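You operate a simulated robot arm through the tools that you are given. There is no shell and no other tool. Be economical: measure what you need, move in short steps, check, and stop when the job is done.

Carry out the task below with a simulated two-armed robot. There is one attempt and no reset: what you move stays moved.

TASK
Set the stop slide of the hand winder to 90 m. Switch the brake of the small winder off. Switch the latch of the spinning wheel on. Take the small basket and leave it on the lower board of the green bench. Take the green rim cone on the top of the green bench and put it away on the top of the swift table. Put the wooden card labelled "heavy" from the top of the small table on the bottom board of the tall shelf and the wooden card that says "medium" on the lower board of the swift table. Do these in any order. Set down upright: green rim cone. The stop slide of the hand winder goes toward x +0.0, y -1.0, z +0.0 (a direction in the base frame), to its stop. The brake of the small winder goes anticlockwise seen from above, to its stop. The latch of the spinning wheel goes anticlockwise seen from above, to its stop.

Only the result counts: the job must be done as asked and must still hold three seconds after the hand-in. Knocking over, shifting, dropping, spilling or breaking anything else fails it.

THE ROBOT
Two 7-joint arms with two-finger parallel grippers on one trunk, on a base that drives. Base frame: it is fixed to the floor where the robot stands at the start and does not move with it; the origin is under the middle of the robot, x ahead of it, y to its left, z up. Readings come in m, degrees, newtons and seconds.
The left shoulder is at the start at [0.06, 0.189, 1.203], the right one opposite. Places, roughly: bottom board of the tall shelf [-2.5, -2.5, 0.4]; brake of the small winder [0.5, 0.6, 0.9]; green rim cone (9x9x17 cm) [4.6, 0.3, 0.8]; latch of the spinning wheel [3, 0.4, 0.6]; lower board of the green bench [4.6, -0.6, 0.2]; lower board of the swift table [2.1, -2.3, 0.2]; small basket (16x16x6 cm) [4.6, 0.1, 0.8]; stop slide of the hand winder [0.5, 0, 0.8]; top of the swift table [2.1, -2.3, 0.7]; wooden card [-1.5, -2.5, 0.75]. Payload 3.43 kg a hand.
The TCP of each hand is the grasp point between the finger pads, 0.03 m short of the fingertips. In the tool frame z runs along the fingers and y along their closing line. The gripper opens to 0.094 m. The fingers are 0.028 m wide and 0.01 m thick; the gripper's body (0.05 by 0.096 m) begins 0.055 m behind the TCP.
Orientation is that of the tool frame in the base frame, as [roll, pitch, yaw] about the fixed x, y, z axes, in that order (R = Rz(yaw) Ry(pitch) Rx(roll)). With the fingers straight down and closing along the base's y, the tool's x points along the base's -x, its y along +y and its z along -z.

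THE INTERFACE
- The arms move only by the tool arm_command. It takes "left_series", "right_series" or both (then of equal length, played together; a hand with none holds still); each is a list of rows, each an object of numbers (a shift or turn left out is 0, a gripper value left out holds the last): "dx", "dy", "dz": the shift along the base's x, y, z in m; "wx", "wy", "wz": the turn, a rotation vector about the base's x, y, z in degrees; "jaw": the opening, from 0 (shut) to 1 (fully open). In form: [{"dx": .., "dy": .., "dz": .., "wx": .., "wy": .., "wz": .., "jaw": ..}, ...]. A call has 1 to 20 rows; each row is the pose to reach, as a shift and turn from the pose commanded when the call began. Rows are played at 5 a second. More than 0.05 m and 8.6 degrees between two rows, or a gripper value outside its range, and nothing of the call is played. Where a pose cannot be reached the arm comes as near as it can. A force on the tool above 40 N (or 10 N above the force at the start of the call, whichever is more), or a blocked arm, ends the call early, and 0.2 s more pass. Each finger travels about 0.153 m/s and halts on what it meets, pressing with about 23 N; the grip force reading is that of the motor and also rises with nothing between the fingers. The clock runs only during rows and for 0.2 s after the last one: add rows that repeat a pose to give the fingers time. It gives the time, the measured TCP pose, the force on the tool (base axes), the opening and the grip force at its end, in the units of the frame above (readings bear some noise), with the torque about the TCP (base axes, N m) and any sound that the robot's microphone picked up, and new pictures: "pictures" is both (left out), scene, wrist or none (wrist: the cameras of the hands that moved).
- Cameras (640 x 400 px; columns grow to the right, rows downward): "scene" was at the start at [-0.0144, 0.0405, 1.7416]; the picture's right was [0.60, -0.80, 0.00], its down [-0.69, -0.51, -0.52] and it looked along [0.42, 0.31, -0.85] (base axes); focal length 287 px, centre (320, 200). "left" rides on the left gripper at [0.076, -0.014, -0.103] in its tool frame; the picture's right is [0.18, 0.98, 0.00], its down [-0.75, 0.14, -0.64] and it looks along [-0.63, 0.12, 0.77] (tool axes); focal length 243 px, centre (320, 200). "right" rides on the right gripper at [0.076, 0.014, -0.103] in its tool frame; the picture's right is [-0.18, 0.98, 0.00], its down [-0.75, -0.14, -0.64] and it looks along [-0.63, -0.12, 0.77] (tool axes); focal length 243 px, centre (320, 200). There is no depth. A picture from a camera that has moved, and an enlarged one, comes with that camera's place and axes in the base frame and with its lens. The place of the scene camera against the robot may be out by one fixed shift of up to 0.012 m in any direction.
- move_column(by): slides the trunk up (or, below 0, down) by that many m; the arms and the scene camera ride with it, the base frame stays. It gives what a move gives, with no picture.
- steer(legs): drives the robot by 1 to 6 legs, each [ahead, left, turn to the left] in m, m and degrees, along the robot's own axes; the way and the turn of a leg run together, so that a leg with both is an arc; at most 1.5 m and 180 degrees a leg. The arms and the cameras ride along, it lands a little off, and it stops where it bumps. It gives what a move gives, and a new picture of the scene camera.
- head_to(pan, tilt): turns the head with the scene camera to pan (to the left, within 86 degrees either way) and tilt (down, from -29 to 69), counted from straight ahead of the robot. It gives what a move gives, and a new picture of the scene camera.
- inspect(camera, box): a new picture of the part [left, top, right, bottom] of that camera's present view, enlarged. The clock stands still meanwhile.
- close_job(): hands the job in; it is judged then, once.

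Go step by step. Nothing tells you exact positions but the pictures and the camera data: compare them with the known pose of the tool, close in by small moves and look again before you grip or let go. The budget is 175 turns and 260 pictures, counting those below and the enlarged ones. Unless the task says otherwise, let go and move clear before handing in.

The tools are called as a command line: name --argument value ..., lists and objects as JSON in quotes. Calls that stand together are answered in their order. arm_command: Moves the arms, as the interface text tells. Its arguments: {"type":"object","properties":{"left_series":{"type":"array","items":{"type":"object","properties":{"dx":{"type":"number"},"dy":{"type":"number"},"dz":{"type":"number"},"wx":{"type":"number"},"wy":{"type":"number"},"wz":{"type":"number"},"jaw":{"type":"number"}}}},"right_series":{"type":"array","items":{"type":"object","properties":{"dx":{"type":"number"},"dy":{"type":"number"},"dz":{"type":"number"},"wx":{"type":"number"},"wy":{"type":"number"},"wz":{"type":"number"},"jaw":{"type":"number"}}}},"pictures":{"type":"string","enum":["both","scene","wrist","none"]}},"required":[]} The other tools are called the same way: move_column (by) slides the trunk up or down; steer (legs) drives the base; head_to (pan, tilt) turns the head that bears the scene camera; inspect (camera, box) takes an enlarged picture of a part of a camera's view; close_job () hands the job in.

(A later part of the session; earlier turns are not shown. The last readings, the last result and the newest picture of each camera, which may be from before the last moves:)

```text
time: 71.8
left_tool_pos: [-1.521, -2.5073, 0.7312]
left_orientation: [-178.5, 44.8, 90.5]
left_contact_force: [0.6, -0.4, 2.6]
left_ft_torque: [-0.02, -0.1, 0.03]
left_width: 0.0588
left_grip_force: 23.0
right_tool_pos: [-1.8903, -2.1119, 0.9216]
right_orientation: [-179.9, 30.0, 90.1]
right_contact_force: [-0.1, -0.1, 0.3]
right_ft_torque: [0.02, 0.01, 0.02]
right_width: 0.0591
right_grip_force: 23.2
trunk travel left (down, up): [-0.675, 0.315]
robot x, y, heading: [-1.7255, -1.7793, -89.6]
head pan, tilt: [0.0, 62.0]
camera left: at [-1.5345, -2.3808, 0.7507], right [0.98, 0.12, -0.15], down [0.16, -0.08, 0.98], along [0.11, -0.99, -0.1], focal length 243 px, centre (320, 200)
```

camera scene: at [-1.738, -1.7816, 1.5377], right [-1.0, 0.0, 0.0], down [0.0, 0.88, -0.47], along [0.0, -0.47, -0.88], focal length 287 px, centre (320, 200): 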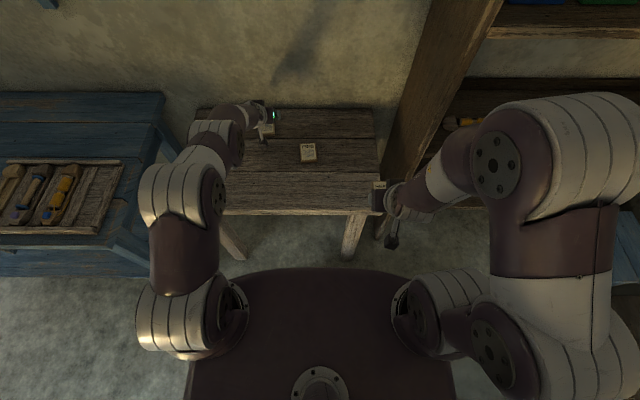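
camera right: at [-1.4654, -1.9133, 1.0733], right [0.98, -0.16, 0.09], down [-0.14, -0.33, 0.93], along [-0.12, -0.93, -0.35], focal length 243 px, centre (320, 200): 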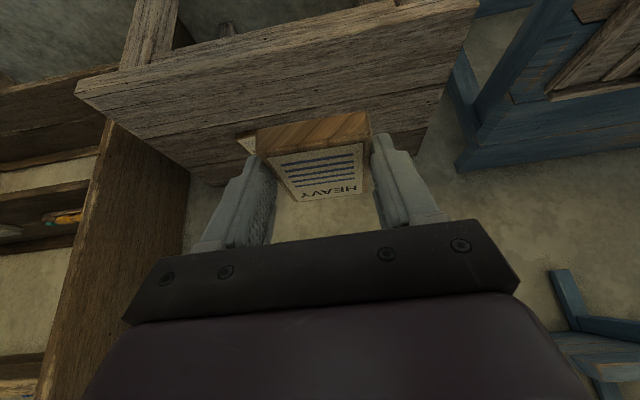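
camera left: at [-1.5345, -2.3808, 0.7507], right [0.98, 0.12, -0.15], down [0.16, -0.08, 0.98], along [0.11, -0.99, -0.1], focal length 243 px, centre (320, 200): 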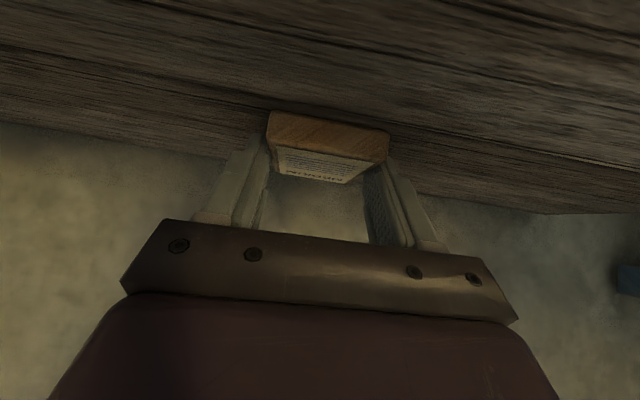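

Both cards are gripped at a width of 0.059. I'll lift MEDIUM and bring it back over the robot.

arm_command --left_series '[{"dz": 0.04}, {"dz": 0.08}, {"dz": 0.12}, {"dy": 0.04, "dz": 0.14}, {"dy": 0.08, "dz": 0.16}, {"dx": 0.01, "dy": 0.12, "dz": 0.18}, {"dx": 0.02, "dy": 0.16, "dz": 0.19}, {"dx": 0.03, "dy": 0.2, "dz": 0.2}, {"dx": 0.04, "dy": 0.24, "dz": 0.2}, {"dx": 0.05, "dy": 0.28, "dz": 0.2}, {"dx": 0.05, "dy": 0.32, "dz": 0.2}, {"dx": 0.05, "dy": 0.36, "dz": 0.2}]' --pictures "wrist"

steer --legs '[[-0.35, 0, 0]]'

head_to --pan -30 --tilt 40

```text
time: 74.4
left_tool_pos: [-1.4714, -2.1466, 0.9307]
left_orientation: [-178.6, 45.1, 90.6]
left_contact_force: [0.8, 0.0, -0.7]
left_ft_torque: [-0.01, -0.01, -0.01]
left_width: 0.0588
left_grip_force: 22.8
right_tool_pos: [-1.8893, -2.112, 0.9221]
right_orientation: [-179.9, 29.8, 90.2]
right_contact_force: [1.0, -0.2, -0.2]
right_ft_torque: [0.03, 0.01, 0.0]
right_width: 0.0592
right_grip_force: 22.6
trunk travel left (down, up): [-0.675, 0.315]
robot x, y, heading: [-1.725, -1.779, -89.6]
head pan, tilt: [0.0, 62.0]
camera left: at [-1.4844, -2.0197, 0.9501], right [0.98, 0.12, -0.15], down [0.16, -0.08, 0.98], along [0.11, -0.99, -0.1], focal length 243 px, centre (320, 200)
```

left: 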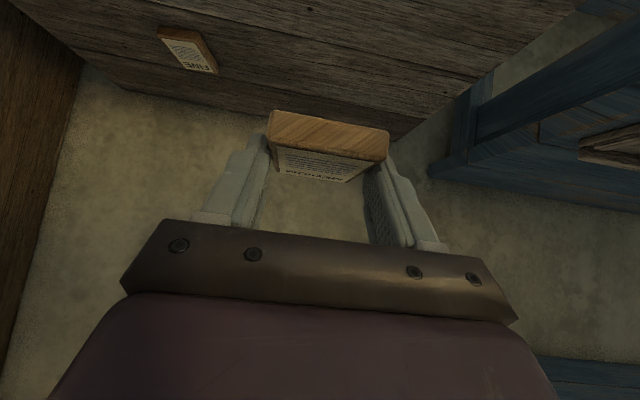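

```text
time: 76.7
left_tool_pos: [-1.473, -1.7969, 0.9307]
left_orientation: [-178.6, 44.9, 90.6]
left_contact_force: [-0.2, 0.5, -0.6]
left_ft_torque: [-0.02, 0.04, 0.05]
left_width: 0.059
left_grip_force: 22.6
right_tool_pos: [-1.8902, -1.7622, 0.9215]
right_orientation: [-179.8, 29.9, 90.3]
right_contact_force: [0.2, 0.5, 0.0]
right_ft_torque: [-0.01, -0.02, 0.02]
right_width: 0.0591
right_grip_force: 23.0
trunk travel left (down, up): [-0.675, 0.315]
robot x, y, heading: [-1.7299, -1.4263, -89.5]
head pan, tilt: [0.0, 62.0]
camera scene: at [-1.7399, -1.432, 1.5377], right [-1.0, -0.01, 0.0], down [-0.01, 0.88, -0.47], along [0.0, -0.47, -0.88], focal length 287 px, centre (320, 200)
```

scene: 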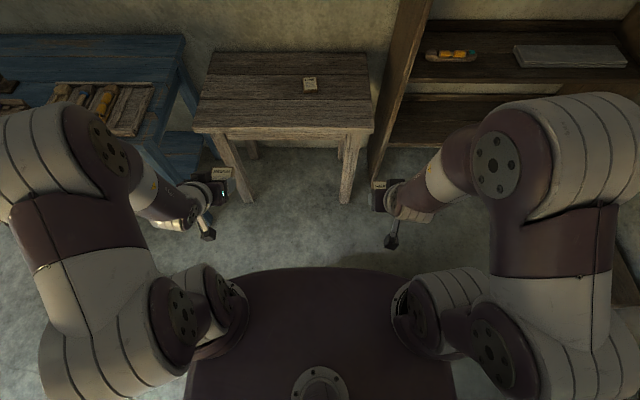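

```text
time: 77.6
left_tool_pos: [-1.474, -1.7974, 0.9301]
left_orientation: [-178.5, 44.8, 90.5]
left_contact_force: [0.3, 0.3, -0.5]
left_ft_torque: [-0.01, 0.0, -0.03]
left_width: 0.0589
left_grip_force: 22.8
right_tool_pos: [-1.8909, -1.7638, 0.9216]
right_orientation: [-179.9, 29.8, 90.3]
right_contact_force: [-0.5, -0.3, -1.3]
right_ft_torque: [0.0, -0.03, 0.0]
right_width: 0.0591
right_grip_force: 22.9
trunk travel left (down, up): [-0.675, 0.315]
robot x, y, heading: [-1.7289, -1.4311, -89.5]
head pan, tilt: [-30.0, 40.0]
camera scene: at [-1.7823, -1.4421, 1.5667], right [-0.87, 0.49, 0.0], down [0.32, 0.56, -0.77], along [-0.38, -0.67, -0.64], focal length 287 px, centre (320, 200)
```

scene: 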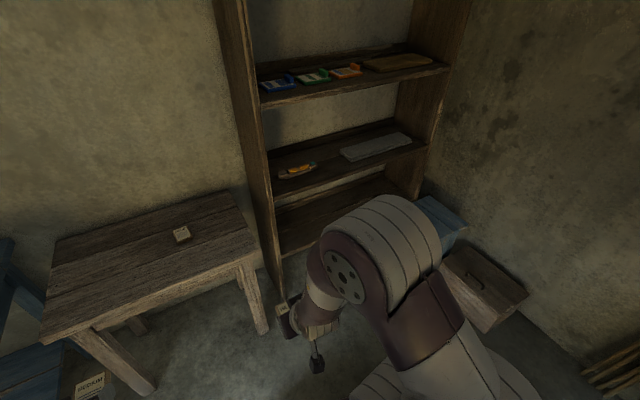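

The bottom board of the shelf spans x ≈ -2.1 to -3.0, with its front edge at about y = -2.4. I'll drive in front of it, staying clear of the loom and the crate.

steer --legs '[[0.25, -0.25, 0], [0.0, -0.28, 0]]'

head_to --pan -10 --tilt 55

```text
time: 81.5
left_tool_pos: [-2.0074, -2.0506, 0.9313]
left_orientation: [-178.6, 44.8, 90.3]
left_contact_force: [-0.1, -0.3, -1.9]
left_ft_torque: [0.01, -0.02, 0.0]
left_width: 0.0585
left_grip_force: 22.9
right_tool_pos: [-2.4257, -2.0134, 0.9215]
right_orientation: [-179.8, 29.7, 90.1]
right_contact_force: [0.2, 0.3, 0.2]
right_ft_torque: [0.04, -0.01, -0.02]
right_width: 0.0589
right_grip_force: 23.3
trunk travel left (down, up): [-0.675, 0.315]
robot x, y, heading: [-2.2603, -1.6767, -90.1]
head pan, tilt: [-30.0, 40.0]
camera scene: at [-2.3158, -1.694, 1.5667], right [-0.87, 0.5, 0.0], down [0.32, 0.56, -0.77], along [-0.38, -0.66, -0.64], focal length 287 px, centre (320, 200)
```

scene: 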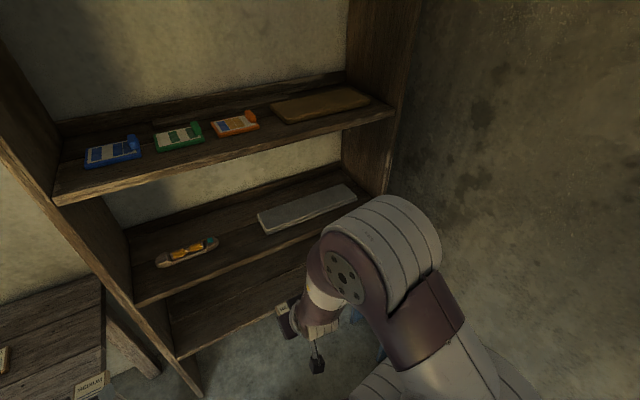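

```text
time: 82.3
left_tool_pos: [-2.0061, -2.0501, 0.9302]
left_orientation: [-178.5, 44.9, 90.4]
left_contact_force: [0.1, 0.2, -0.7]
left_ft_torque: [0.02, -0.01, -0.01]
left_width: 0.059
left_grip_force: 23.3
right_tool_pos: [-2.4246, -2.0141, 0.9215]
right_orientation: [-179.7, 29.8, 90.1]
right_contact_force: [0.0, -0.4, -0.3]
right_ft_torque: [-0.02, 0.02, 0.01]
right_width: 0.0591
right_grip_force: 23.4
trunk travel left (down, up): [-0.675, 0.315]
robot x, y, heading: [-2.2607, -1.6781, -89.6]
head pan, tilt: [-10.0, 55.0]
camera scene: at [-2.2848, -1.6912, 1.5461], right [-0.99, 0.17, 0.0], down [0.14, 0.81, -0.57], along [-0.1, -0.57, -0.82], focal length 287 px, centre (320, 200)
```

scene: 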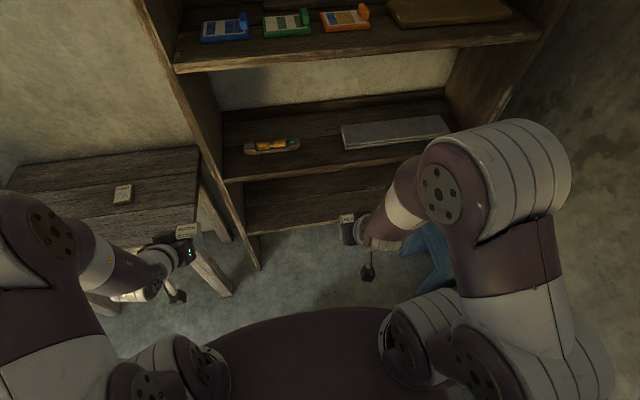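

The bottom board is at z ≈ 0.44 with its front edge at y ≈ -2.34, and the board above is at 0.84. I'll creep 0.1 m forward, lower the trunk and look again.

steer --legs '[[0.1, 0, 0]]'

move_column --by -0.22

head_to --pan -10 --tilt 50

```text
time: 83.5
left_tool_pos: [-2.0069, -2.1515, 0.9304]
left_orientation: [-178.5, 44.9, 90.4]
left_contact_force: [-1.0, -0.5, -0.6]
left_ft_torque: [0.07, 0.01, 0.02]
left_width: 0.0587
left_grip_force: 22.8
right_tool_pos: [-2.4252, -2.1145, 0.9213]
right_orientation: [-179.7, 29.8, 90.1]
right_contact_force: [0.1, 0.0, -0.7]
right_ft_torque: [-0.01, -0.02, 0.01]
right_width: 0.059
right_grip_force: 22.3
trunk travel left (down, up): [-0.675, 0.315]
robot x, y, heading: [-2.2645, -1.7807, -89.6]
head pan, tilt: [-10.0, 55.0]
camera scene: at [-2.2849, -1.792, 1.546], right [-0.99, 0.17, 0.0], down [0.14, 0.81, -0.57], along [-0.1, -0.56, -0.82], focal length 287 px, centre (320, 200)
```

scene: 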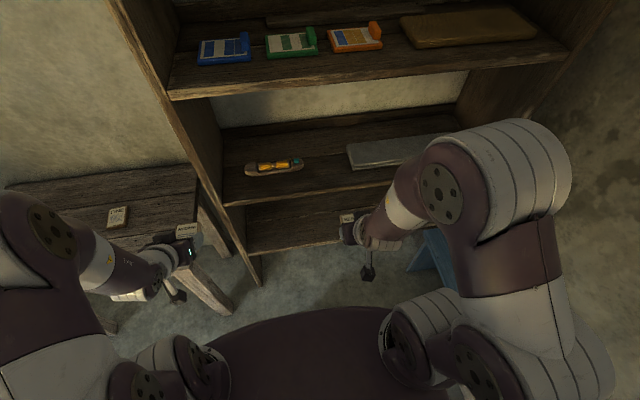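

```text
time: 85.8
left_tool_pos: [-2.0063, -2.1499, 0.7114]
left_orientation: [-178.4, 44.8, 90.4]
left_contact_force: [1.2, 0.4, 0.2]
left_ft_torque: [-0.02, -0.01, -0.01]
left_width: 0.059
left_grip_force: 22.5
right_tool_pos: [-2.4229, -2.114, 0.7023]
right_orientation: [-179.7, 29.7, 90.1]
right_contact_force: [0.1, -0.5, -0.7]
right_ft_torque: [0.03, 0.0, 0.01]
right_width: 0.0592
right_grip_force: 23.3
trunk travel left (down, up): [-0.455, 0.535]
robot x, y, heading: [-2.2647, -1.7791, -89.7]
head pan, tilt: [-10.0, 55.0]
```

```text
time: 86.4
left_tool_pos: [-2.0063, -2.1495, 0.7109]
left_orientation: [-178.5, 44.8, 90.4]
left_contact_force: [0.0, 0.3, -1.3]
left_ft_torque: [0.02, 0.03, 0.0]
left_width: 0.0587
left_grip_force: 22.8
right_tool_pos: [-2.4234, -2.1143, 0.703]
right_orientation: [-179.7, 29.8, 90.0]
right_contact_force: [0.6, 0.4, -0.6]
right_ft_torque: [0.0, -0.01, 0.02]
right_width: 0.059
right_grip_force: 23.5
trunk travel left (down, up): [-0.455, 0.535]
robot x, y, heading: [-2.263, -1.7772, -89.9]
head pan, tilt: [-10.0, 50.0]
camera scene: at [-2.2857, -1.796, 1.3325], right [-0.99, 0.17, 0.0], down [0.13, 0.76, -0.64], along [-0.11, -0.63, -0.77], focal length 287 px, centre (320, 200)
```

scene: 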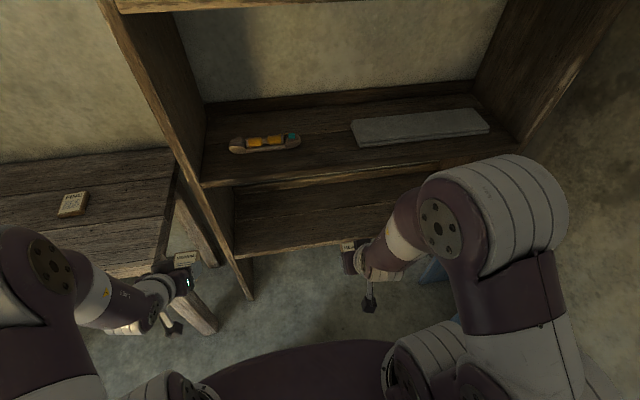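

I'll lower the right hand in front of the shelf, then slide the card in over the bottom board.

arm_command --right_series '[{"dy": -0.015, "dz": -0.045}, {"dy": -0.03, "dz": -0.09}, {"dy": -0.045, "dz": -0.135}, {"dy": -0.06, "dz": -0.175}, {"dy": -0.1, "dz": -0.18}, {"dy": -0.14, "dz": -0.18}, {"dy": -0.18, "dz": -0.18}, {"dy": -0.22, "dz": -0.18}, {"dy": -0.22, "dz": -0.18}]' --pictures "both"

```text
time: 88.4
left_tool_pos: [-2.0066, -2.1495, 0.7109]
left_orientation: [-178.5, 44.7, 90.4]
left_contact_force: [-0.1, -0.9, 0.8]
left_ft_torque: [-0.01, -0.05, 0.06]
left_width: 0.0588
left_grip_force: 23.2
right_tool_pos: [-2.4257, -2.3338, 0.5212]
right_orientation: [-179.8, 29.8, 90.0]
right_contact_force: [0.1, 0.6, -0.7]
right_ft_torque: [0.02, -0.01, 0.03]
right_width: 0.0588
right_grip_force: 23.1
right hand out of reach, approached as far as the arm can: row 2, 3, 4, 5
trunk travel left (down, up): [-0.455, 0.535]
robot x, y, heading: [-2.2614, -1.7825, -90.1]
head pan, tilt: [-10.0, 50.0]
camera scene: at [-2.2857, -1.7957, 1.3325], right [-0.99, 0.17, 0.0], down [0.13, 0.75, -0.64], along [-0.11, -0.63, -0.77], focal length 287 px, centre (320, 200)
camera right: at [-2.41, -2.2165, 0.5729], right [0.98, -0.16, 0.09], down [-0.14, -0.33, 0.93], along [-0.12, -0.93, -0.35], focal length 243 px, centre (320, 200)
```

scene: 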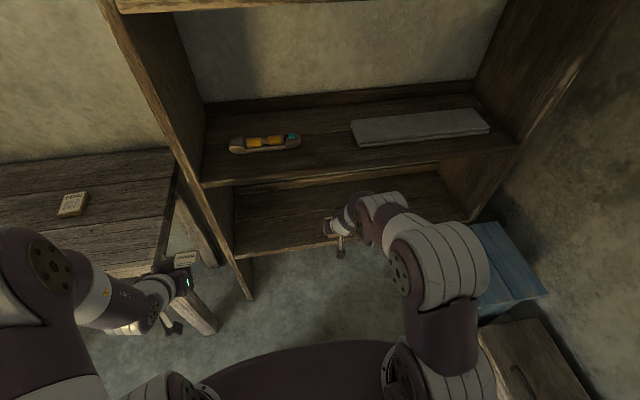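
right: 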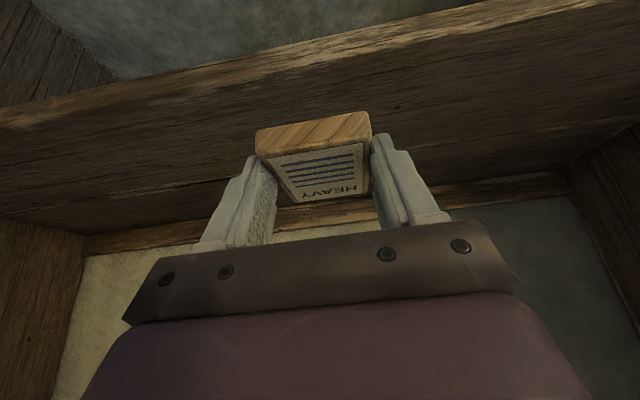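

The front edge of the bottom board shows at y ≈ -2.34 as expected. I'll move in another 8 cm and lower until contact.

arm_command --right_series '[{"dy": -0.04}, {"dy": -0.08}, {"dy": -0.08, "dz": -0.015}, {"dy": -0.08, "dz": -0.03}, {"dy": -0.08, "dz": -0.037}, {"dy": -0.08, "dz": -0.044}, {"dy": -0.08, "dz": -0.051}, {"dy": -0.08, "dz": -0.058}, {"dy": -0.08, "dz": -0.065}]' --pictures "both"

```text
time: 90.4
left_tool_pos: [-2.0068, -2.15, 0.7107]
left_orientation: [-178.4, 44.8, 90.4]
left_contact_force: [-0.9, -0.3, -1.2]
left_ft_torque: [0.03, -0.01, -0.01]
left_width: 0.0588
left_grip_force: 22.8
right_tool_pos: [-2.4238, -2.414, 0.4574]
right_orientation: [-179.8, 29.9, 90.1]
right_contact_force: [0.2, -0.3, -0.2]
right_ft_torque: [0.04, 0.01, -0.01]
right_width: 0.0593
right_grip_force: 23.0
trunk travel left (down, up): [-0.455, 0.535]
robot x, y, heading: [-2.2617, -1.7824, -89.6]
head pan, tilt: [-10.0, 50.0]
camera scene: at [-2.2857, -1.7962, 1.3325], right [-0.99, 0.17, 0.0], down [0.13, 0.76, -0.64], along [-0.11, -0.63, -0.77], focal length 287 px, centre (320, 200)
camera right: at [-2.4091, -2.2971, 0.5077], right [0.98, -0.16, 0.09], down [-0.14, -0.33, 0.93], along [-0.12, -0.93, -0.35], focal length 243 px, centre (320, 200)
```

scene: 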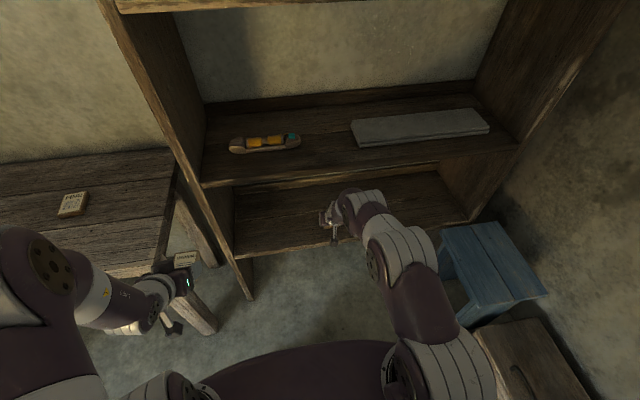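
right: 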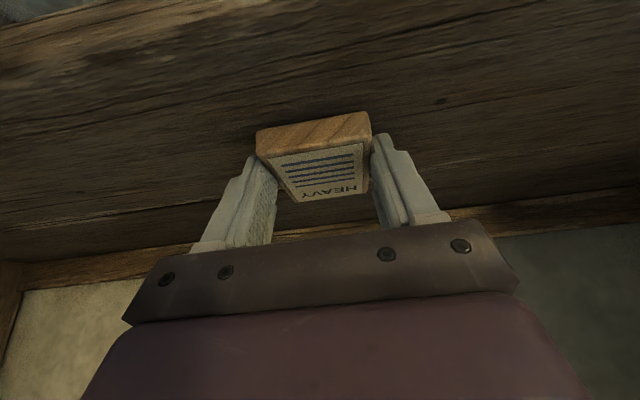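

There's no contact yet, so I'll keep lowering in small steps.

arm_command --right_series '[{"dz": -0.006}, {"dz": -0.012}, {"dz": -0.018}, {"dz": -0.024}, {"dz": -0.03}, {"dz": -0.036}, {"dz": -0.042}, {"dz": -0.048}]' --pictures "wrist"

```text
time: 91.1
left_tool_pos: [-2.0063, -2.1485, 0.7119]
left_orientation: [-178.4, 44.8, 90.4]
left_contact_force: [-1.1, 0.4, 0.4]
left_ft_torque: [0.0, -0.02, 0.01]
left_width: 0.0588
left_grip_force: 22.3
right_tool_pos: [-2.4237, -2.4187, 0.4523]
right_orientation: [180.0, 30.9, 90.0]
right_contact_force: [-0.4, 1.0, 17.1]
right_ft_torque: [-0.04, -0.21, -0.02]
right_width: 0.0588
right_grip_force: 22.9
trunk travel left (down, up): [-0.455, 0.535]
robot x, y, heading: [-2.266, -1.7828, -89.9]
head pan, tilt: [-10.0, 50.0]
stopped in row 3 (right hand): the force on the tool passed its limit (the readings are from after the stop); the commanded pose is now the measured one
camera right: at [-2.4092, -2.3014, 0.5015], right [0.98, -0.16, 0.09], down [-0.14, -0.32, 0.94], along [-0.12, -0.93, -0.33], focal length 243 px, centre (320, 200)
```

right: 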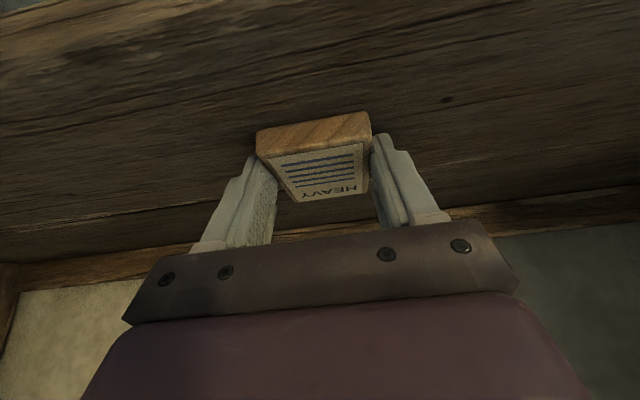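

Contact: the card rests on the board (z ≈ 0.42). I'll open the jaws and back straight out.

arm_command --right_series '[{"jaw": 0.75}, {"jaw": 0.85}, {"jaw": 0.85, "dy": 0.01, "dz": 0.02}, {"dy": 0.03, "dz": 0.06}, {"dy": 0.07, "dz": 0.08}, {"dy": 0.11, "dz": 0.09}, {"dy": 0.15, "dz": 0.1}, {"dy": 0.19, "dz": 0.11}, {"dy": 0.22, "dz": 0.14}, {"dy": 0.25, "dz": 0.18}]' --pictures "both"

```text
time: 93.3
left_tool_pos: [-2.0068, -2.1497, 0.71]
left_orientation: [-178.5, 44.9, 90.3]
left_contact_force: [0.5, -0.3, -0.2]
left_ft_torque: [0.0, -0.01, 0.01]
left_width: 0.0588
left_grip_force: 22.9
right_tool_pos: [-2.4241, -2.1676, 0.6296]
right_orientation: [-179.8, 30.4, 90.1]
right_contact_force: [-0.6, 0.4, 0.3]
right_ft_torque: [0.01, -0.01, -0.01]
right_width: 0.0798
right_grip_force: 0.1
right hand out of reach, approached as far as the arm can: row 7
trunk travel left (down, up): [-0.455, 0.535]
robot x, y, heading: [-2.2593, -1.7808, -89.9]
head pan, tilt: [-10.0, 50.0]
camera scene: at [-2.2855, -1.795, 1.3325], right [-0.99, 0.17, 0.0], down [0.13, 0.75, -0.64], along [-0.11, -0.63, -0.77], focal length 287 px, centre (320, 200)
camera right: at [-2.409, -2.0497, 0.6786], right [0.98, -0.16, 0.09], down [-0.14, -0.32, 0.94], along [-0.12, -0.93, -0.34], focal length 243 px, centre (320, 200)
```

scene: 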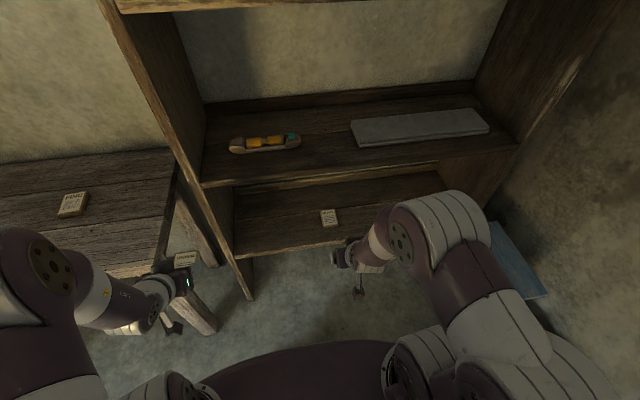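
right: 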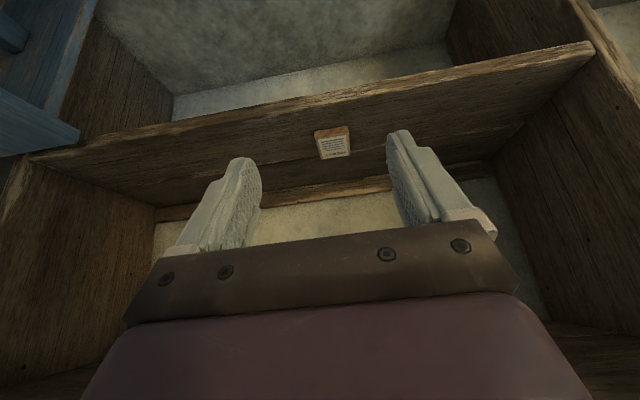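

HEAVY lies on the bottom board. I'll raise the trunk for travel and drive out and along the aisle toward the swift table.

move_column --by 0.3

steer --legs '[[-0.1, 0, 0], [-0.22, 0.5, 0], [0, 1.5, 0]]'

head_to --pan 60 --tilt 25

```text
time: 96.3
left_tool_pos: [-2.0066, -2.1504, 1.0107]
left_orientation: [-178.5, 44.8, 90.4]
left_contact_force: [-0.3, 0.0, -0.1]
left_ft_torque: [0.01, -0.03, -0.05]
left_width: 0.0588
left_grip_force: 22.7
right_tool_pos: [-2.4236, -2.1672, 0.9287]
right_orientation: [-179.7, 30.3, 90.1]
right_contact_force: [0.0, 0.1, 0.0]
right_ft_torque: [0.03, 0.01, -0.02]
right_width: 0.0796
right_grip_force: 0.1
trunk travel left (down, up): [-0.755, 0.235]
robot x, y, heading: [-2.2606, -1.779, -89.6]
head pan, tilt: [-10.0, 50.0]
```

```text
time: 107.3
left_tool_pos: [0.0161, -1.8237, 1.0105]
left_orientation: [-178.6, 44.9, 90.5]
left_contact_force: [0.0, -0.2, 0.0]
left_ft_torque: [-0.01, 0.02, -0.03]
left_width: 0.059
left_grip_force: 22.6
right_tool_pos: [-0.4015, -1.8423, 0.9282]
right_orientation: [-179.9, 30.4, 90.1]
right_contact_force: [-0.7, 0.4, 0.2]
right_ft_torque: [0.02, 0.01, -0.01]
right_width: 0.0799
right_grip_force: 0.0
trunk travel left (down, up): [-0.755, 0.235]
robot x, y, heading: [-0.2425, -1.4545, -89.8]
head pan, tilt: [-10.0, 50.0]
camera scene: at [-0.2635, -1.471, 1.6325], right [-0.99, 0.17, 0.0], down [0.13, 0.75, -0.64], along [-0.11, -0.63, -0.77], focal length 287 px, centre (320, 200)
```

scene: 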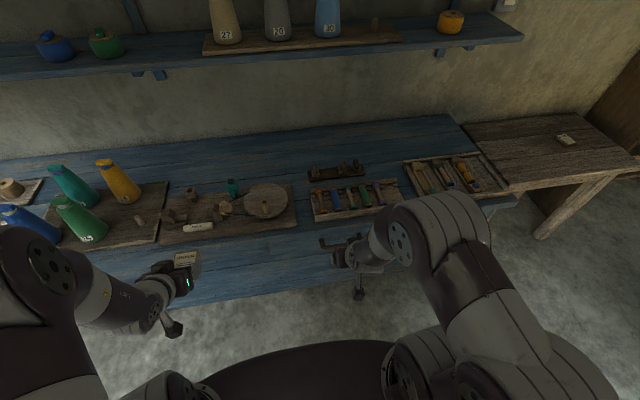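

```text
time: 108.7
left_tool_pos: [0.0141, -1.825, 1.0105]
left_orientation: [-178.6, 44.8, 90.3]
left_contact_force: [0.5, 0.7, 0.5]
left_ft_torque: [0.01, 0.02, -0.03]
left_width: 0.0592
left_grip_force: 23.7
right_tool_pos: [-0.4019, -1.8422, 0.9286]
right_orientation: [-179.8, 30.3, 90.0]
right_contact_force: [0.8, 0.0, -0.2]
right_ft_torque: [-0.03, 0.03, 0.02]
right_width: 0.08
right_grip_force: 0.1
trunk travel left (down, up): [-0.755, 0.235]
robot x, y, heading: [-0.2372, -1.4535, -89.9]
head pan, tilt: [60.0, 25.0]
camera scene: at [-0.1706, -1.441, 1.67], right [-0.5, -0.87, 0.0], down [-0.37, 0.21, -0.91], along [0.79, -0.45, -0.42], focal length 287 px, centre (320, 200)
```

scene: 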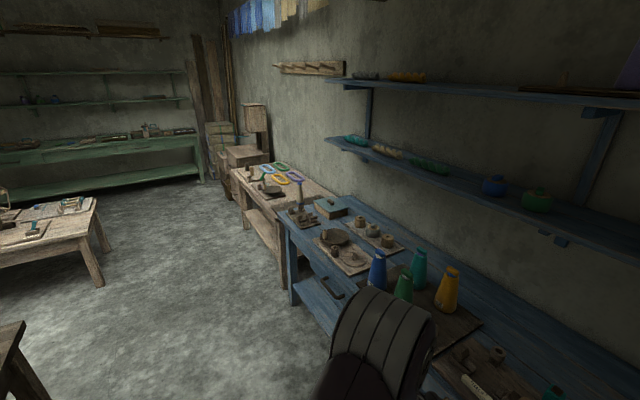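

The aisle is clear. I'll drive on to stand in front of the swift table.

steer --legs '[[0, 1.5, 0], [0, 0.75, 0]]'

head_to --pan 0 --tilt 50

```text
time: 119.8
left_tool_pos: [2.25, -1.8367, 1.0119]
left_orientation: [-178.5, 44.8, 89.6]
left_contact_force: [0.1, -0.7, 0.2]
left_ft_torque: [-0.03, -0.04, 0.0]
left_width: 0.0587
left_grip_force: 22.9
right_tool_pos: [1.8323, -1.8486, 0.9281]
right_orientation: [-179.9, 30.3, 89.2]
right_contact_force: [-0.5, 0.8, -0.2]
right_ft_torque: [0.0, -0.01, -0.03]
right_width: 0.0802
right_grip_force: 0.0
trunk travel left (down, up): [-0.755, 0.235]
robot x, y, heading: [1.9991, -1.4629, -90.7]
head pan, tilt: [60.0, 25.0]
camera scene: at [2.0701, -1.4498, 1.67], right [-0.51, -0.86, 0.0], down [-0.36, 0.22, -0.91], along [0.78, -0.46, -0.42], focal length 287 px, centre (320, 200)
```

scene: 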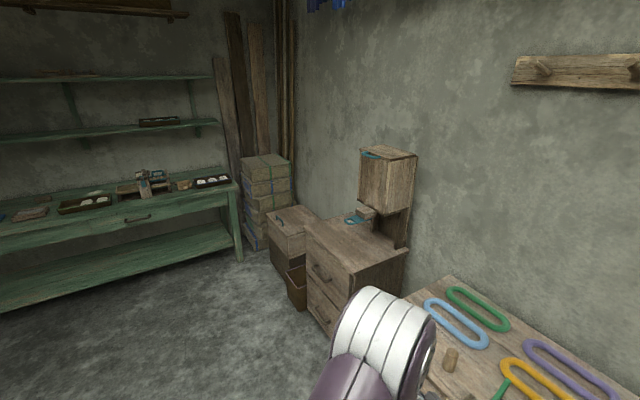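

```text
time: 121.1
left_tool_pos: [2.2496, -1.8368, 1.0108]
left_orientation: [-178.5, 44.8, 89.5]
left_contact_force: [0.2, 0.3, -0.4]
left_ft_torque: [0.0, 0.0, -0.02]
left_width: 0.0586
left_grip_force: 23.0
right_tool_pos: [1.8324, -1.848, 0.9288]
right_orientation: [-179.8, 30.2, 89.1]
right_contact_force: [0.5, 0.5, 0.4]
right_ft_torque: [0.03, 0.02, -0.01]
right_width: 0.0798
right_grip_force: 0.0
trunk travel left (down, up): [-0.755, 0.235]
robot x, y, heading: [1.9968, -1.4628, -90.8]
head pan, tilt: [0.0, 50.0]
camera scene: at [1.9899, -1.4797, 1.6326], right [-1.0, 0.01, 0.0], down [0.01, 0.77, -0.64], along [-0.01, -0.64, -0.77], focal length 287 px, centre (320, 200)
```

scene: 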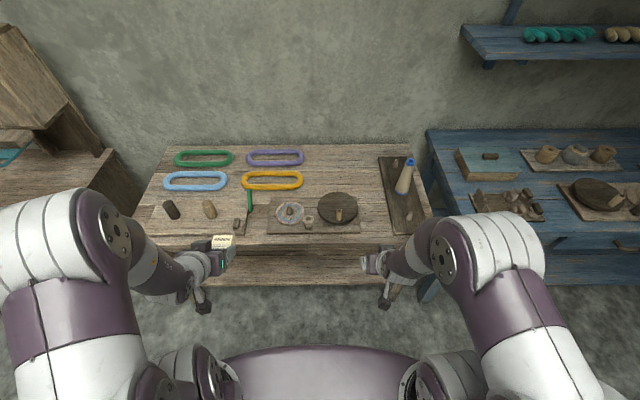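

The table's front edge is at y ≈ -2.06, and the lower board is below it. I'll lower the trunk here, in front of the table, to see under it.

move_column --by -0.55

head_to --pan 0 --tilt 40

```text
refused: -0.55 is not a number from -0.4 to 0.4
```

```text
time: 121.8
left_tool_pos: [2.25, -1.8373, 1.0109]
left_orientation: [-178.6, 44.8, 89.5]
left_contact_force: [-0.2, -0.1, 0.0]
left_ft_torque: [0.01, -0.02, -0.01]
left_width: 0.0589
left_grip_force: 22.8
right_tool_pos: [1.8325, -1.8476, 0.9282]
right_orientation: [-179.8, 30.3, 89.2]
right_contact_force: [0.0, 0.1, 1.2]
right_ft_torque: [0.02, 0.0, 0.03]
right_width: 0.0798
right_grip_force: 0.1
trunk travel left (down, up): [-0.755, 0.235]
robot x, y, heading: [1.9979, -1.4641, -90.6]
head pan, tilt: [0.0, 40.0]
camera scene: at [1.9897, -1.4877, 1.6467], right [-1.0, 0.01, 0.0], down [0.01, 0.64, -0.77], along [-0.01, -0.77, -0.64], focal length 287 px, centre (320, 200)
```

scene: 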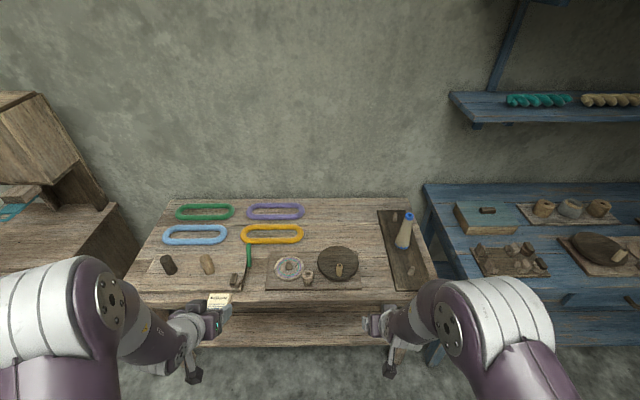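

I'll lower the trunk in two steps.

move_column --by -0.3

move_column --by -0.27

head_to --pan 10 --tilt 40

```text
time: 124.8
left_tool_pos: [2.2494, -1.8369, 0.7102]
left_orientation: [-178.5, 44.8, 89.6]
left_contact_force: [-1.4, -0.2, 0.0]
left_ft_torque: [0.01, 0.0, 0.04]
left_width: 0.0588
left_grip_force: 22.9
right_tool_pos: [1.8316, -1.848, 0.6282]
right_orientation: [-179.8, 30.3, 89.1]
right_contact_force: [0.2, -0.8, 0.4]
right_ft_torque: [0.02, 0.0, -0.02]
right_width: 0.08
right_grip_force: 0.0
trunk travel left (down, up): [-0.455, 0.535]
robot x, y, heading: [1.9981, -1.4672, -90.7]
head pan, tilt: [0.0, 40.0]
```

```text
time: 127.6
left_tool_pos: [2.25, -1.8358, 0.4403]
left_orientation: [-178.5, 44.7, 89.5]
left_contact_force: [-0.1, -0.1, 0.2]
left_ft_torque: [0.04, -0.04, 0.02]
left_width: 0.0586
left_grip_force: 22.7
right_tool_pos: [1.8323, -1.8474, 0.3578]
right_orientation: [-179.9, 30.4, 89.2]
right_contact_force: [0.2, 0.6, -0.5]
right_ft_torque: [0.02, 0.01, -0.01]
right_width: 0.0801
right_grip_force: 0.1
trunk travel left (down, up): [-0.185, 0.805]
robot x, y, heading: [1.9996, -1.4637, -90.7]
head pan, tilt: [0.0, 40.0]
```

```text
time: 128.3
left_tool_pos: [2.2491, -1.8365, 0.4415]
left_orientation: [-178.5, 44.7, 89.4]
left_contact_force: [0.3, 0.3, -0.3]
left_ft_torque: [-0.04, -0.01, -0.01]
left_width: 0.0589
left_grip_force: 22.8
right_tool_pos: [1.8328, -1.8482, 0.3593]
right_orientation: [-179.8, 30.3, 89.2]
right_contact_force: [-0.5, -0.1, -0.4]
right_ft_torque: [0.01, 0.0, 0.02]
right_width: 0.0798
right_grip_force: 0.2
trunk travel left (down, up): [-0.185, 0.805]
robot x, y, heading: [1.9982, -1.4645, -90.9]
head pan, tilt: [10.0, 40.0]
camera scene: at [2.0045, -1.4866, 1.0767], right [-0.99, -0.16, 0.0], down [-0.1, 0.63, -0.77], along [0.12, -0.76, -0.64], focal length 287 px, centre (320, 200)
```

scene: 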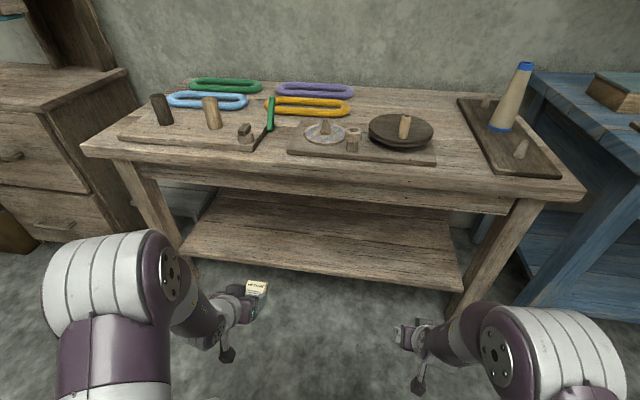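

The lower board is empty, at z ≈ 0.2 with its front edge at y ≈ -2.13. I'll reach the left hand in with MEDIUM below the apron.

arm_command --left_series '[{"dy": -0.03, "dz": -0.035}, {"dy": -0.06, "dz": -0.07}, {"dy": -0.09, "dz": -0.105}, {"dy": -0.13, "dz": -0.125}, {"dy": -0.17, "dz": -0.125}, {"dy": -0.21, "dz": -0.125}, {"dy": -0.25, "dz": -0.125}, {"dy": -0.29, "dz": -0.125}, {"dy": -0.33, "dz": -0.125}, {"dy": -0.36, "dz": -0.13}, {"dy": -0.36, "dz": -0.13}]' --pictures "both"

```text
time: 130.7
left_tool_pos: [2.2509, -2.1955, 0.309]
left_orientation: [-178.5, 44.7, 89.5]
left_contact_force: [-0.8, 0.4, 0.3]
left_ft_torque: [-0.02, -0.01, 0.02]
left_width: 0.0589
left_grip_force: 22.9
right_tool_pos: [1.8324, -1.8483, 0.3589]
right_orientation: [-179.7, 30.2, 89.1]
right_contact_force: [0.0, -0.2, 0.0]
right_ft_torque: [-0.03, 0.01, 0.0]
right_width: 0.0798
right_grip_force: 0.1
trunk travel left (down, up): [-0.185, 0.805]
robot x, y, heading: [1.9975, -1.4617, -90.5]
head pan, tilt: [10.0, 40.0]
camera scene: at [2.0046, -1.4868, 1.0767], right [-0.99, -0.16, 0.0], down [-0.1, 0.63, -0.77], along [0.12, -0.76, -0.64], focal length 287 px, centre (320, 200)
camera left: at [2.2393, -2.0679, 0.3288], right [0.98, 0.1, -0.15], down [0.16, -0.09, 0.98], along [0.09, -0.99, -0.1], focal length 243 px, centre (320, 200)
```

scene: 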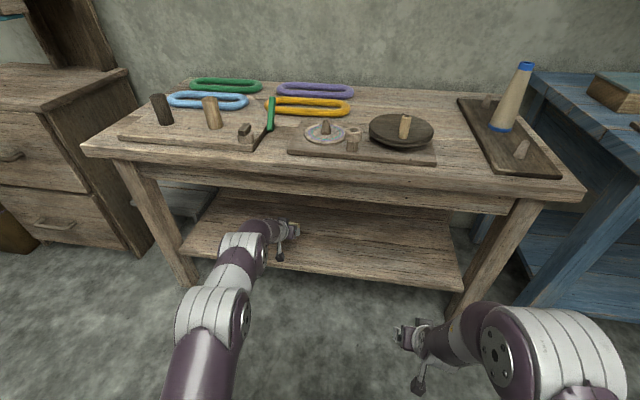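
left: 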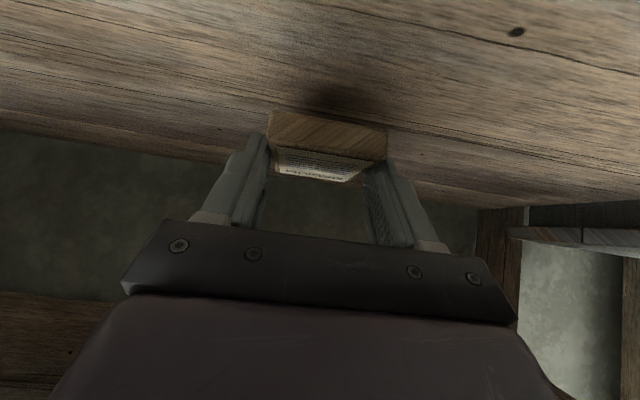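

The card is over the lower board. I'll lower it until contact.

arm_command --left_series '[{"dz": -0.012}, {"dz": -0.024}, {"dz": -0.034}, {"dz": -0.042}, {"dz": -0.05}, {"dz": -0.058}, {"dz": -0.066}, {"dz": -0.074}, {"dz": -0.082}, {"dz": -0.09}, {"dz": -0.098}]' --pictures "wrist"

```text
time: 132.0
left_tool_pos: [2.252, -2.2022, 0.2707]
left_orientation: [-179.1, 46.1, 89.1]
left_contact_force: [-0.1, -4.7, 13.3]
left_ft_torque: [0.0, -0.09, -0.04]
left_width: 0.0591
left_grip_force: 23.1
right_tool_pos: [1.8327, -1.8455, 0.3578]
right_orientation: [-179.9, 30.3, 89.2]
right_contact_force: [0.0, 0.1, -0.6]
right_ft_torque: [0.02, 0.02, -0.01]
right_width: 0.0803
right_grip_force: 0.1
trunk travel left (down, up): [-0.185, 0.805]
robot x, y, heading: [2.0, -1.4609, -90.6]
head pan, tilt: [10.0, 40.0]
stopped in row 6 (left hand): the force on the tool passed its limit (the readings are from after the stop); the commanded pose is now the measured one
camera left: at [2.2404, -2.0744, 0.2874], right [0.98, 0.1, -0.14], down [0.15, -0.06, 0.99], along [0.09, -0.99, -0.08], focal length 243 px, centre (320, 200)
```

left: 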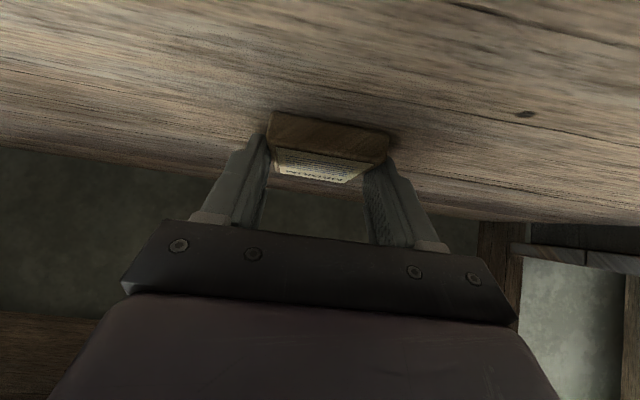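

It touches the board at z ≈ 0.24. I'll release and back out the same way.

arm_command --left_series '[{"jaw": 0.75}, {"jaw": 0.9}, {"dy": 0.015, "dz": 0.015}, {"dy": 0.04, "dz": 0.04}, {"dy": 0.08, "dz": 0.05}, {"dy": 0.12, "dz": 0.05}, {"dy": 0.16, "dz": 0.05}, {"dy": 0.2, "dz": 0.06}, {"dy": 0.24, "dz": 0.07}, {"dy": 0.28, "dz": 0.09}, {"dy": 0.32, "dz": 0.11}, {"dy": 0.36, "dz": 0.14}]' --pictures "both"

```text
time: 134.6
left_tool_pos: [2.2528, -1.8396, 0.407]
left_orientation: [-178.7, 45.7, 89.3]
left_contact_force: [-0.6, 0.8, -0.3]
left_ft_torque: [-0.01, 0.01, -0.01]
left_width: 0.0844
left_grip_force: 0.1
left hand out of reach, approached as far as the arm can: row 7
right_tool_pos: [1.8325, -1.8479, 0.3594]
right_orientation: [-179.8, 30.3, 89.2]
right_contact_force: [0.5, 0.1, 0.6]
right_ft_torque: [-0.01, 0.03, -0.03]
right_width: 0.0797
right_grip_force: 0.1
trunk travel left (down, up): [-0.185, 0.805]
robot x, y, heading: [1.9979, -1.4603, -90.6]
head pan, tilt: [10.0, 40.0]
camera scene: at [2.0045, -1.4865, 1.0767], right [-0.99, -0.16, 0.0], down [-0.1, 0.63, -0.77], along [0.12, -0.76, -0.64], focal length 287 px, centre (320, 200)
camera left: at [2.2407, -1.7121, 0.4243], right [0.98, 0.1, -0.15], down [0.15, -0.07, 0.99], along [0.09, -0.99, -0.09], focal length 243 px, centre (320, 200)
```

scene: 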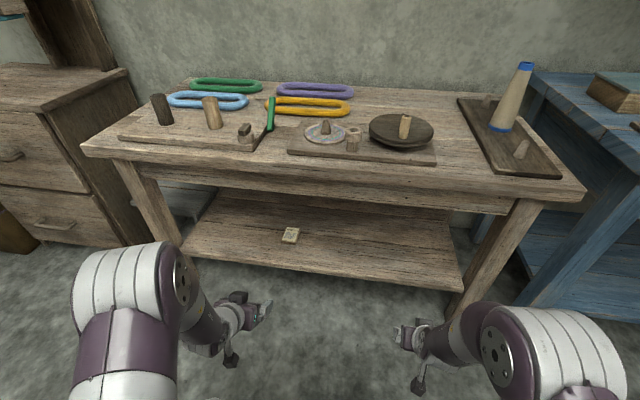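
left: 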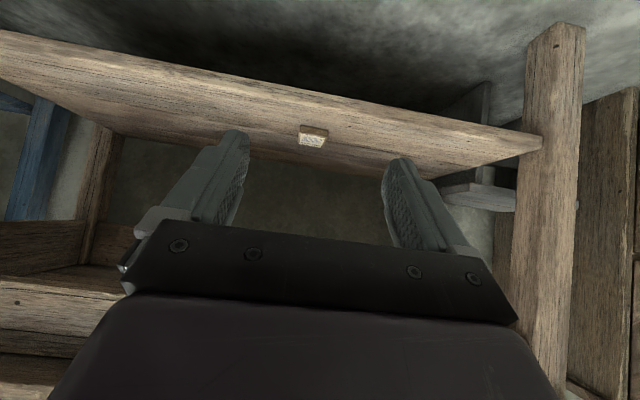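

MEDIUM lies on the swift table's lower board. Next is the spinning wheel's latch on the middle table, best reached from its far side. I'll raise the trunk, turn about and drive there.

move_column --by 0.4

move_column --by 0.2

steer --legs '[[0, 0, 180], [0.06, -1.45, 0.6]]'

head_to --pan 20 --tilt 25

```text
time: 138.4
left_tool_pos: [2.251, -1.84, 0.8071]
left_orientation: [-178.6, 45.6, 89.5]
left_contact_force: [0.0, 0.4, 0.7]
left_ft_torque: [0.06, -0.01, 0.0]
left_width: 0.0846
left_grip_force: 0.1
right_tool_pos: [1.8331, -1.8481, 0.7591]
right_orientation: [-179.8, 30.3, 89.2]
right_contact_force: [0.1, -1.2, -0.2]
right_ft_torque: [0.03, -0.02, -0.02]
right_width: 0.08
right_grip_force: 0.2
trunk travel left (down, up): [-0.585, 0.405]
robot x, y, heading: [1.998, -1.4599, -90.8]
head pan, tilt: [10.0, 40.0]
```

```text
time: 140.6
left_tool_pos: [2.2516, -1.8392, 1.0059]
left_orientation: [-178.4, 45.5, 89.3]
left_contact_force: [0.4, 0.3, 0.0]
left_ft_torque: [0.0, -0.02, 0.02]
left_width: 0.0846
left_grip_force: 0.0
right_tool_pos: [1.8334, -1.8467, 0.9584]
right_orientation: [-179.9, 30.2, 89.3]
right_contact_force: [-0.8, 0.5, 0.5]
right_ft_torque: [-0.01, -0.01, -0.03]
right_width: 0.0797
right_grip_force: 0.0
trunk travel left (down, up): [-0.785, 0.205]
robot x, y, heading: [1.9978, -1.4642, -90.8]
head pan, tilt: [10.0, 40.0]
```

```text
time: 155.1
left_tool_pos: [3.1961, -1.0531, 1.0063]
left_orientation: [-178.7, 45.4, -90.3]
left_contact_force: [-0.1, 0.1, -0.5]
left_ft_torque: [-0.01, -0.02, -0.01]
left_width: 0.0846
left_grip_force: 0.1
right_tool_pos: [3.6136, -1.0431, 0.9578]
right_orientation: [-179.9, 30.3, -90.7]
right_contact_force: [-0.1, -0.4, 0.4]
right_ft_torque: [-0.02, 0.01, -0.01]
right_width: 0.0799
right_grip_force: 0.1
trunk travel left (down, up): [-0.785, 0.205]
robot x, y, heading: [3.4505, -1.4275, 89.4]
head pan, tilt: [10.0, 40.0]
camera scene: at [3.4252, -1.4056, 1.6767], right [0.99, 0.16, 0.0], down [0.11, -0.63, -0.77], along [-0.13, 0.76, -0.64], focal length 287 px, centre (320, 200)
```

scene: 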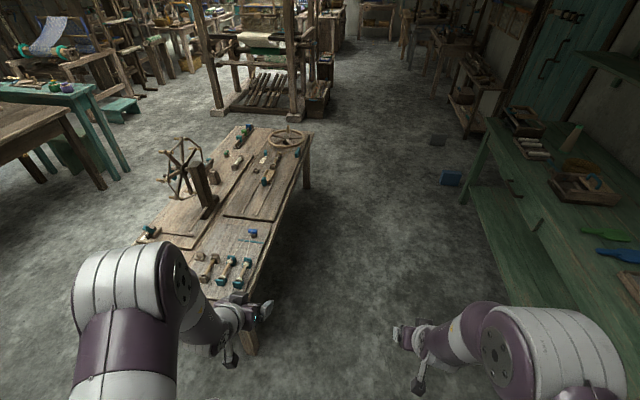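

```text
time: 155.8
left_tool_pos: [3.1962, -1.0535, 1.0063]
left_orientation: [-178.6, 45.5, -90.4]
left_contact_force: [-0.2, -0.4, -0.2]
left_ft_torque: [0.0, 0.01, 0.01]
left_width: 0.0844
left_grip_force: 0.1
right_tool_pos: [3.6151, -1.0429, 0.9585]
right_orientation: [-179.8, 30.3, -90.6]
right_contact_force: [0.1, -0.2, 0.6]
right_ft_torque: [-0.03, 0.01, 0.02]
right_width: 0.0797
right_grip_force: 0.0
trunk travel left (down, up): [-0.785, 0.205]
robot x, y, heading: [3.4493, -1.4291, 89.6]
head pan, tilt: [20.0, 25.0]
camera scene: at [3.4086, -1.4026, 1.7], right [0.94, 0.33, 0.0], down [0.14, -0.4, -0.91], along [-0.3, 0.85, -0.42], focal length 287 px, centre (320, 200)
```

scene: 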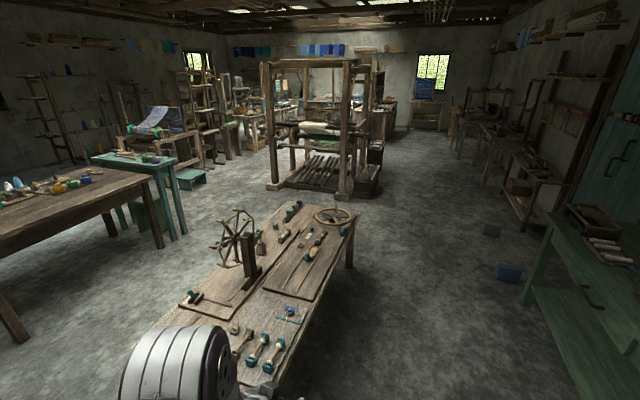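

The spinning wheel is at the far-right corner of the middle table, and the aisle beside it is clear. I'll drive up the aisle, then turn to face the wheel.

steer --legs '[[1.4, -0.15, 0], [0.38, 0, 0], [0, 0, 90]]'

head_to --pan 0 --tilt 50

```text
time: 168.7
left_tool_pos: [3.247, 0.0968, 1.0059]
left_orientation: [-178.6, 45.5, -1.3]
left_contact_force: [0.2, -0.4, -0.3]
left_ft_torque: [-0.01, -0.01, 0.0]
left_width: 0.0844
left_grip_force: 0.0
right_tool_pos: [3.2441, 0.5156, 0.9585]
right_orientation: [-179.8, 30.3, -1.5]
right_contact_force: [0.9, 0.8, 0.9]
right_ft_torque: [0.01, -0.03, -0.01]
right_width: 0.0799
right_grip_force: 0.0
trunk travel left (down, up): [-0.785, 0.205]
robot x, y, heading: [3.6304, 0.342, 178.5]
head pan, tilt: [20.0, 25.0]
camera scene: at [3.5909, 0.3134, 1.7], right [-0.32, 0.95, 0.0], down [0.4, 0.13, -0.91], along [-0.86, -0.29, -0.42], focal length 287 px, centre (320, 200)
```

scene: 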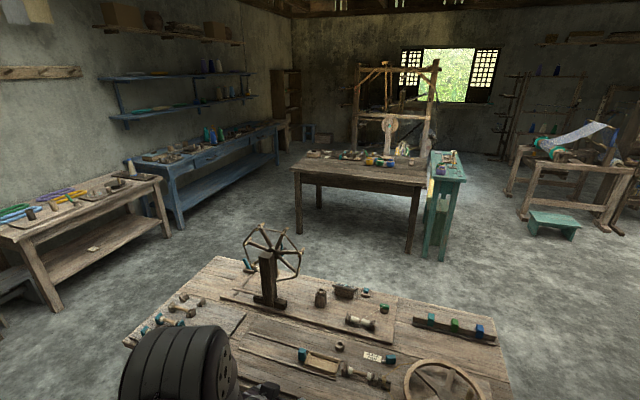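

```text
time: 169.5
left_tool_pos: [3.2468, 0.0968, 1.0063]
left_orientation: [-178.7, 45.5, -1.3]
left_contact_force: [-0.1, -0.3, -0.8]
left_ft_torque: [0.0, 0.0, -0.03]
left_width: 0.0845
left_grip_force: 0.0
right_tool_pos: [3.2445, 0.5167, 0.9592]
right_orientation: [-179.7, 30.3, -1.5]
right_contact_force: [-0.5, 0.5, 0.3]
right_ft_torque: [-0.01, -0.03, 0.02]
right_width: 0.0798
right_grip_force: 0.0
trunk travel left (down, up): [-0.785, 0.205]
robot x, y, heading: [3.6273, 0.3417, 178.5]
head pan, tilt: [0.0, 50.0]
camera scene: at [3.6012, 0.3446, 1.6626], right [0.02, 1.0, 0.0], down [0.77, -0.02, -0.64], along [-0.64, 0.02, -0.77], focal length 287 px, centre (320, 200)
```

scene: 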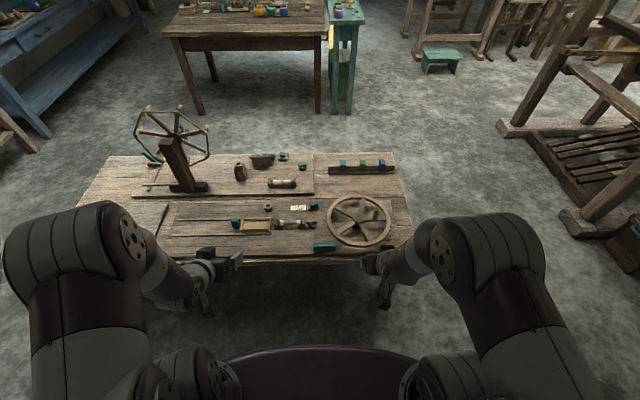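

inspect --camera "scene" --box '[220, 180, 420, 270]'

```text
3.20 times, centred on (320, 225) of scene
camera zoom: at [3.6012, 0.3446, 1.6626], right [0.02, 1.0, 0.0], down [0.77, -0.02, -0.64], along [-0.64, 0.02, -0.77], focal length 919 px, centre (320, 120)
```

zoom: 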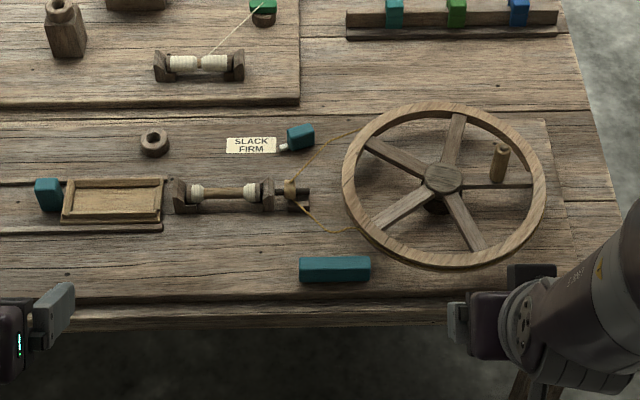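

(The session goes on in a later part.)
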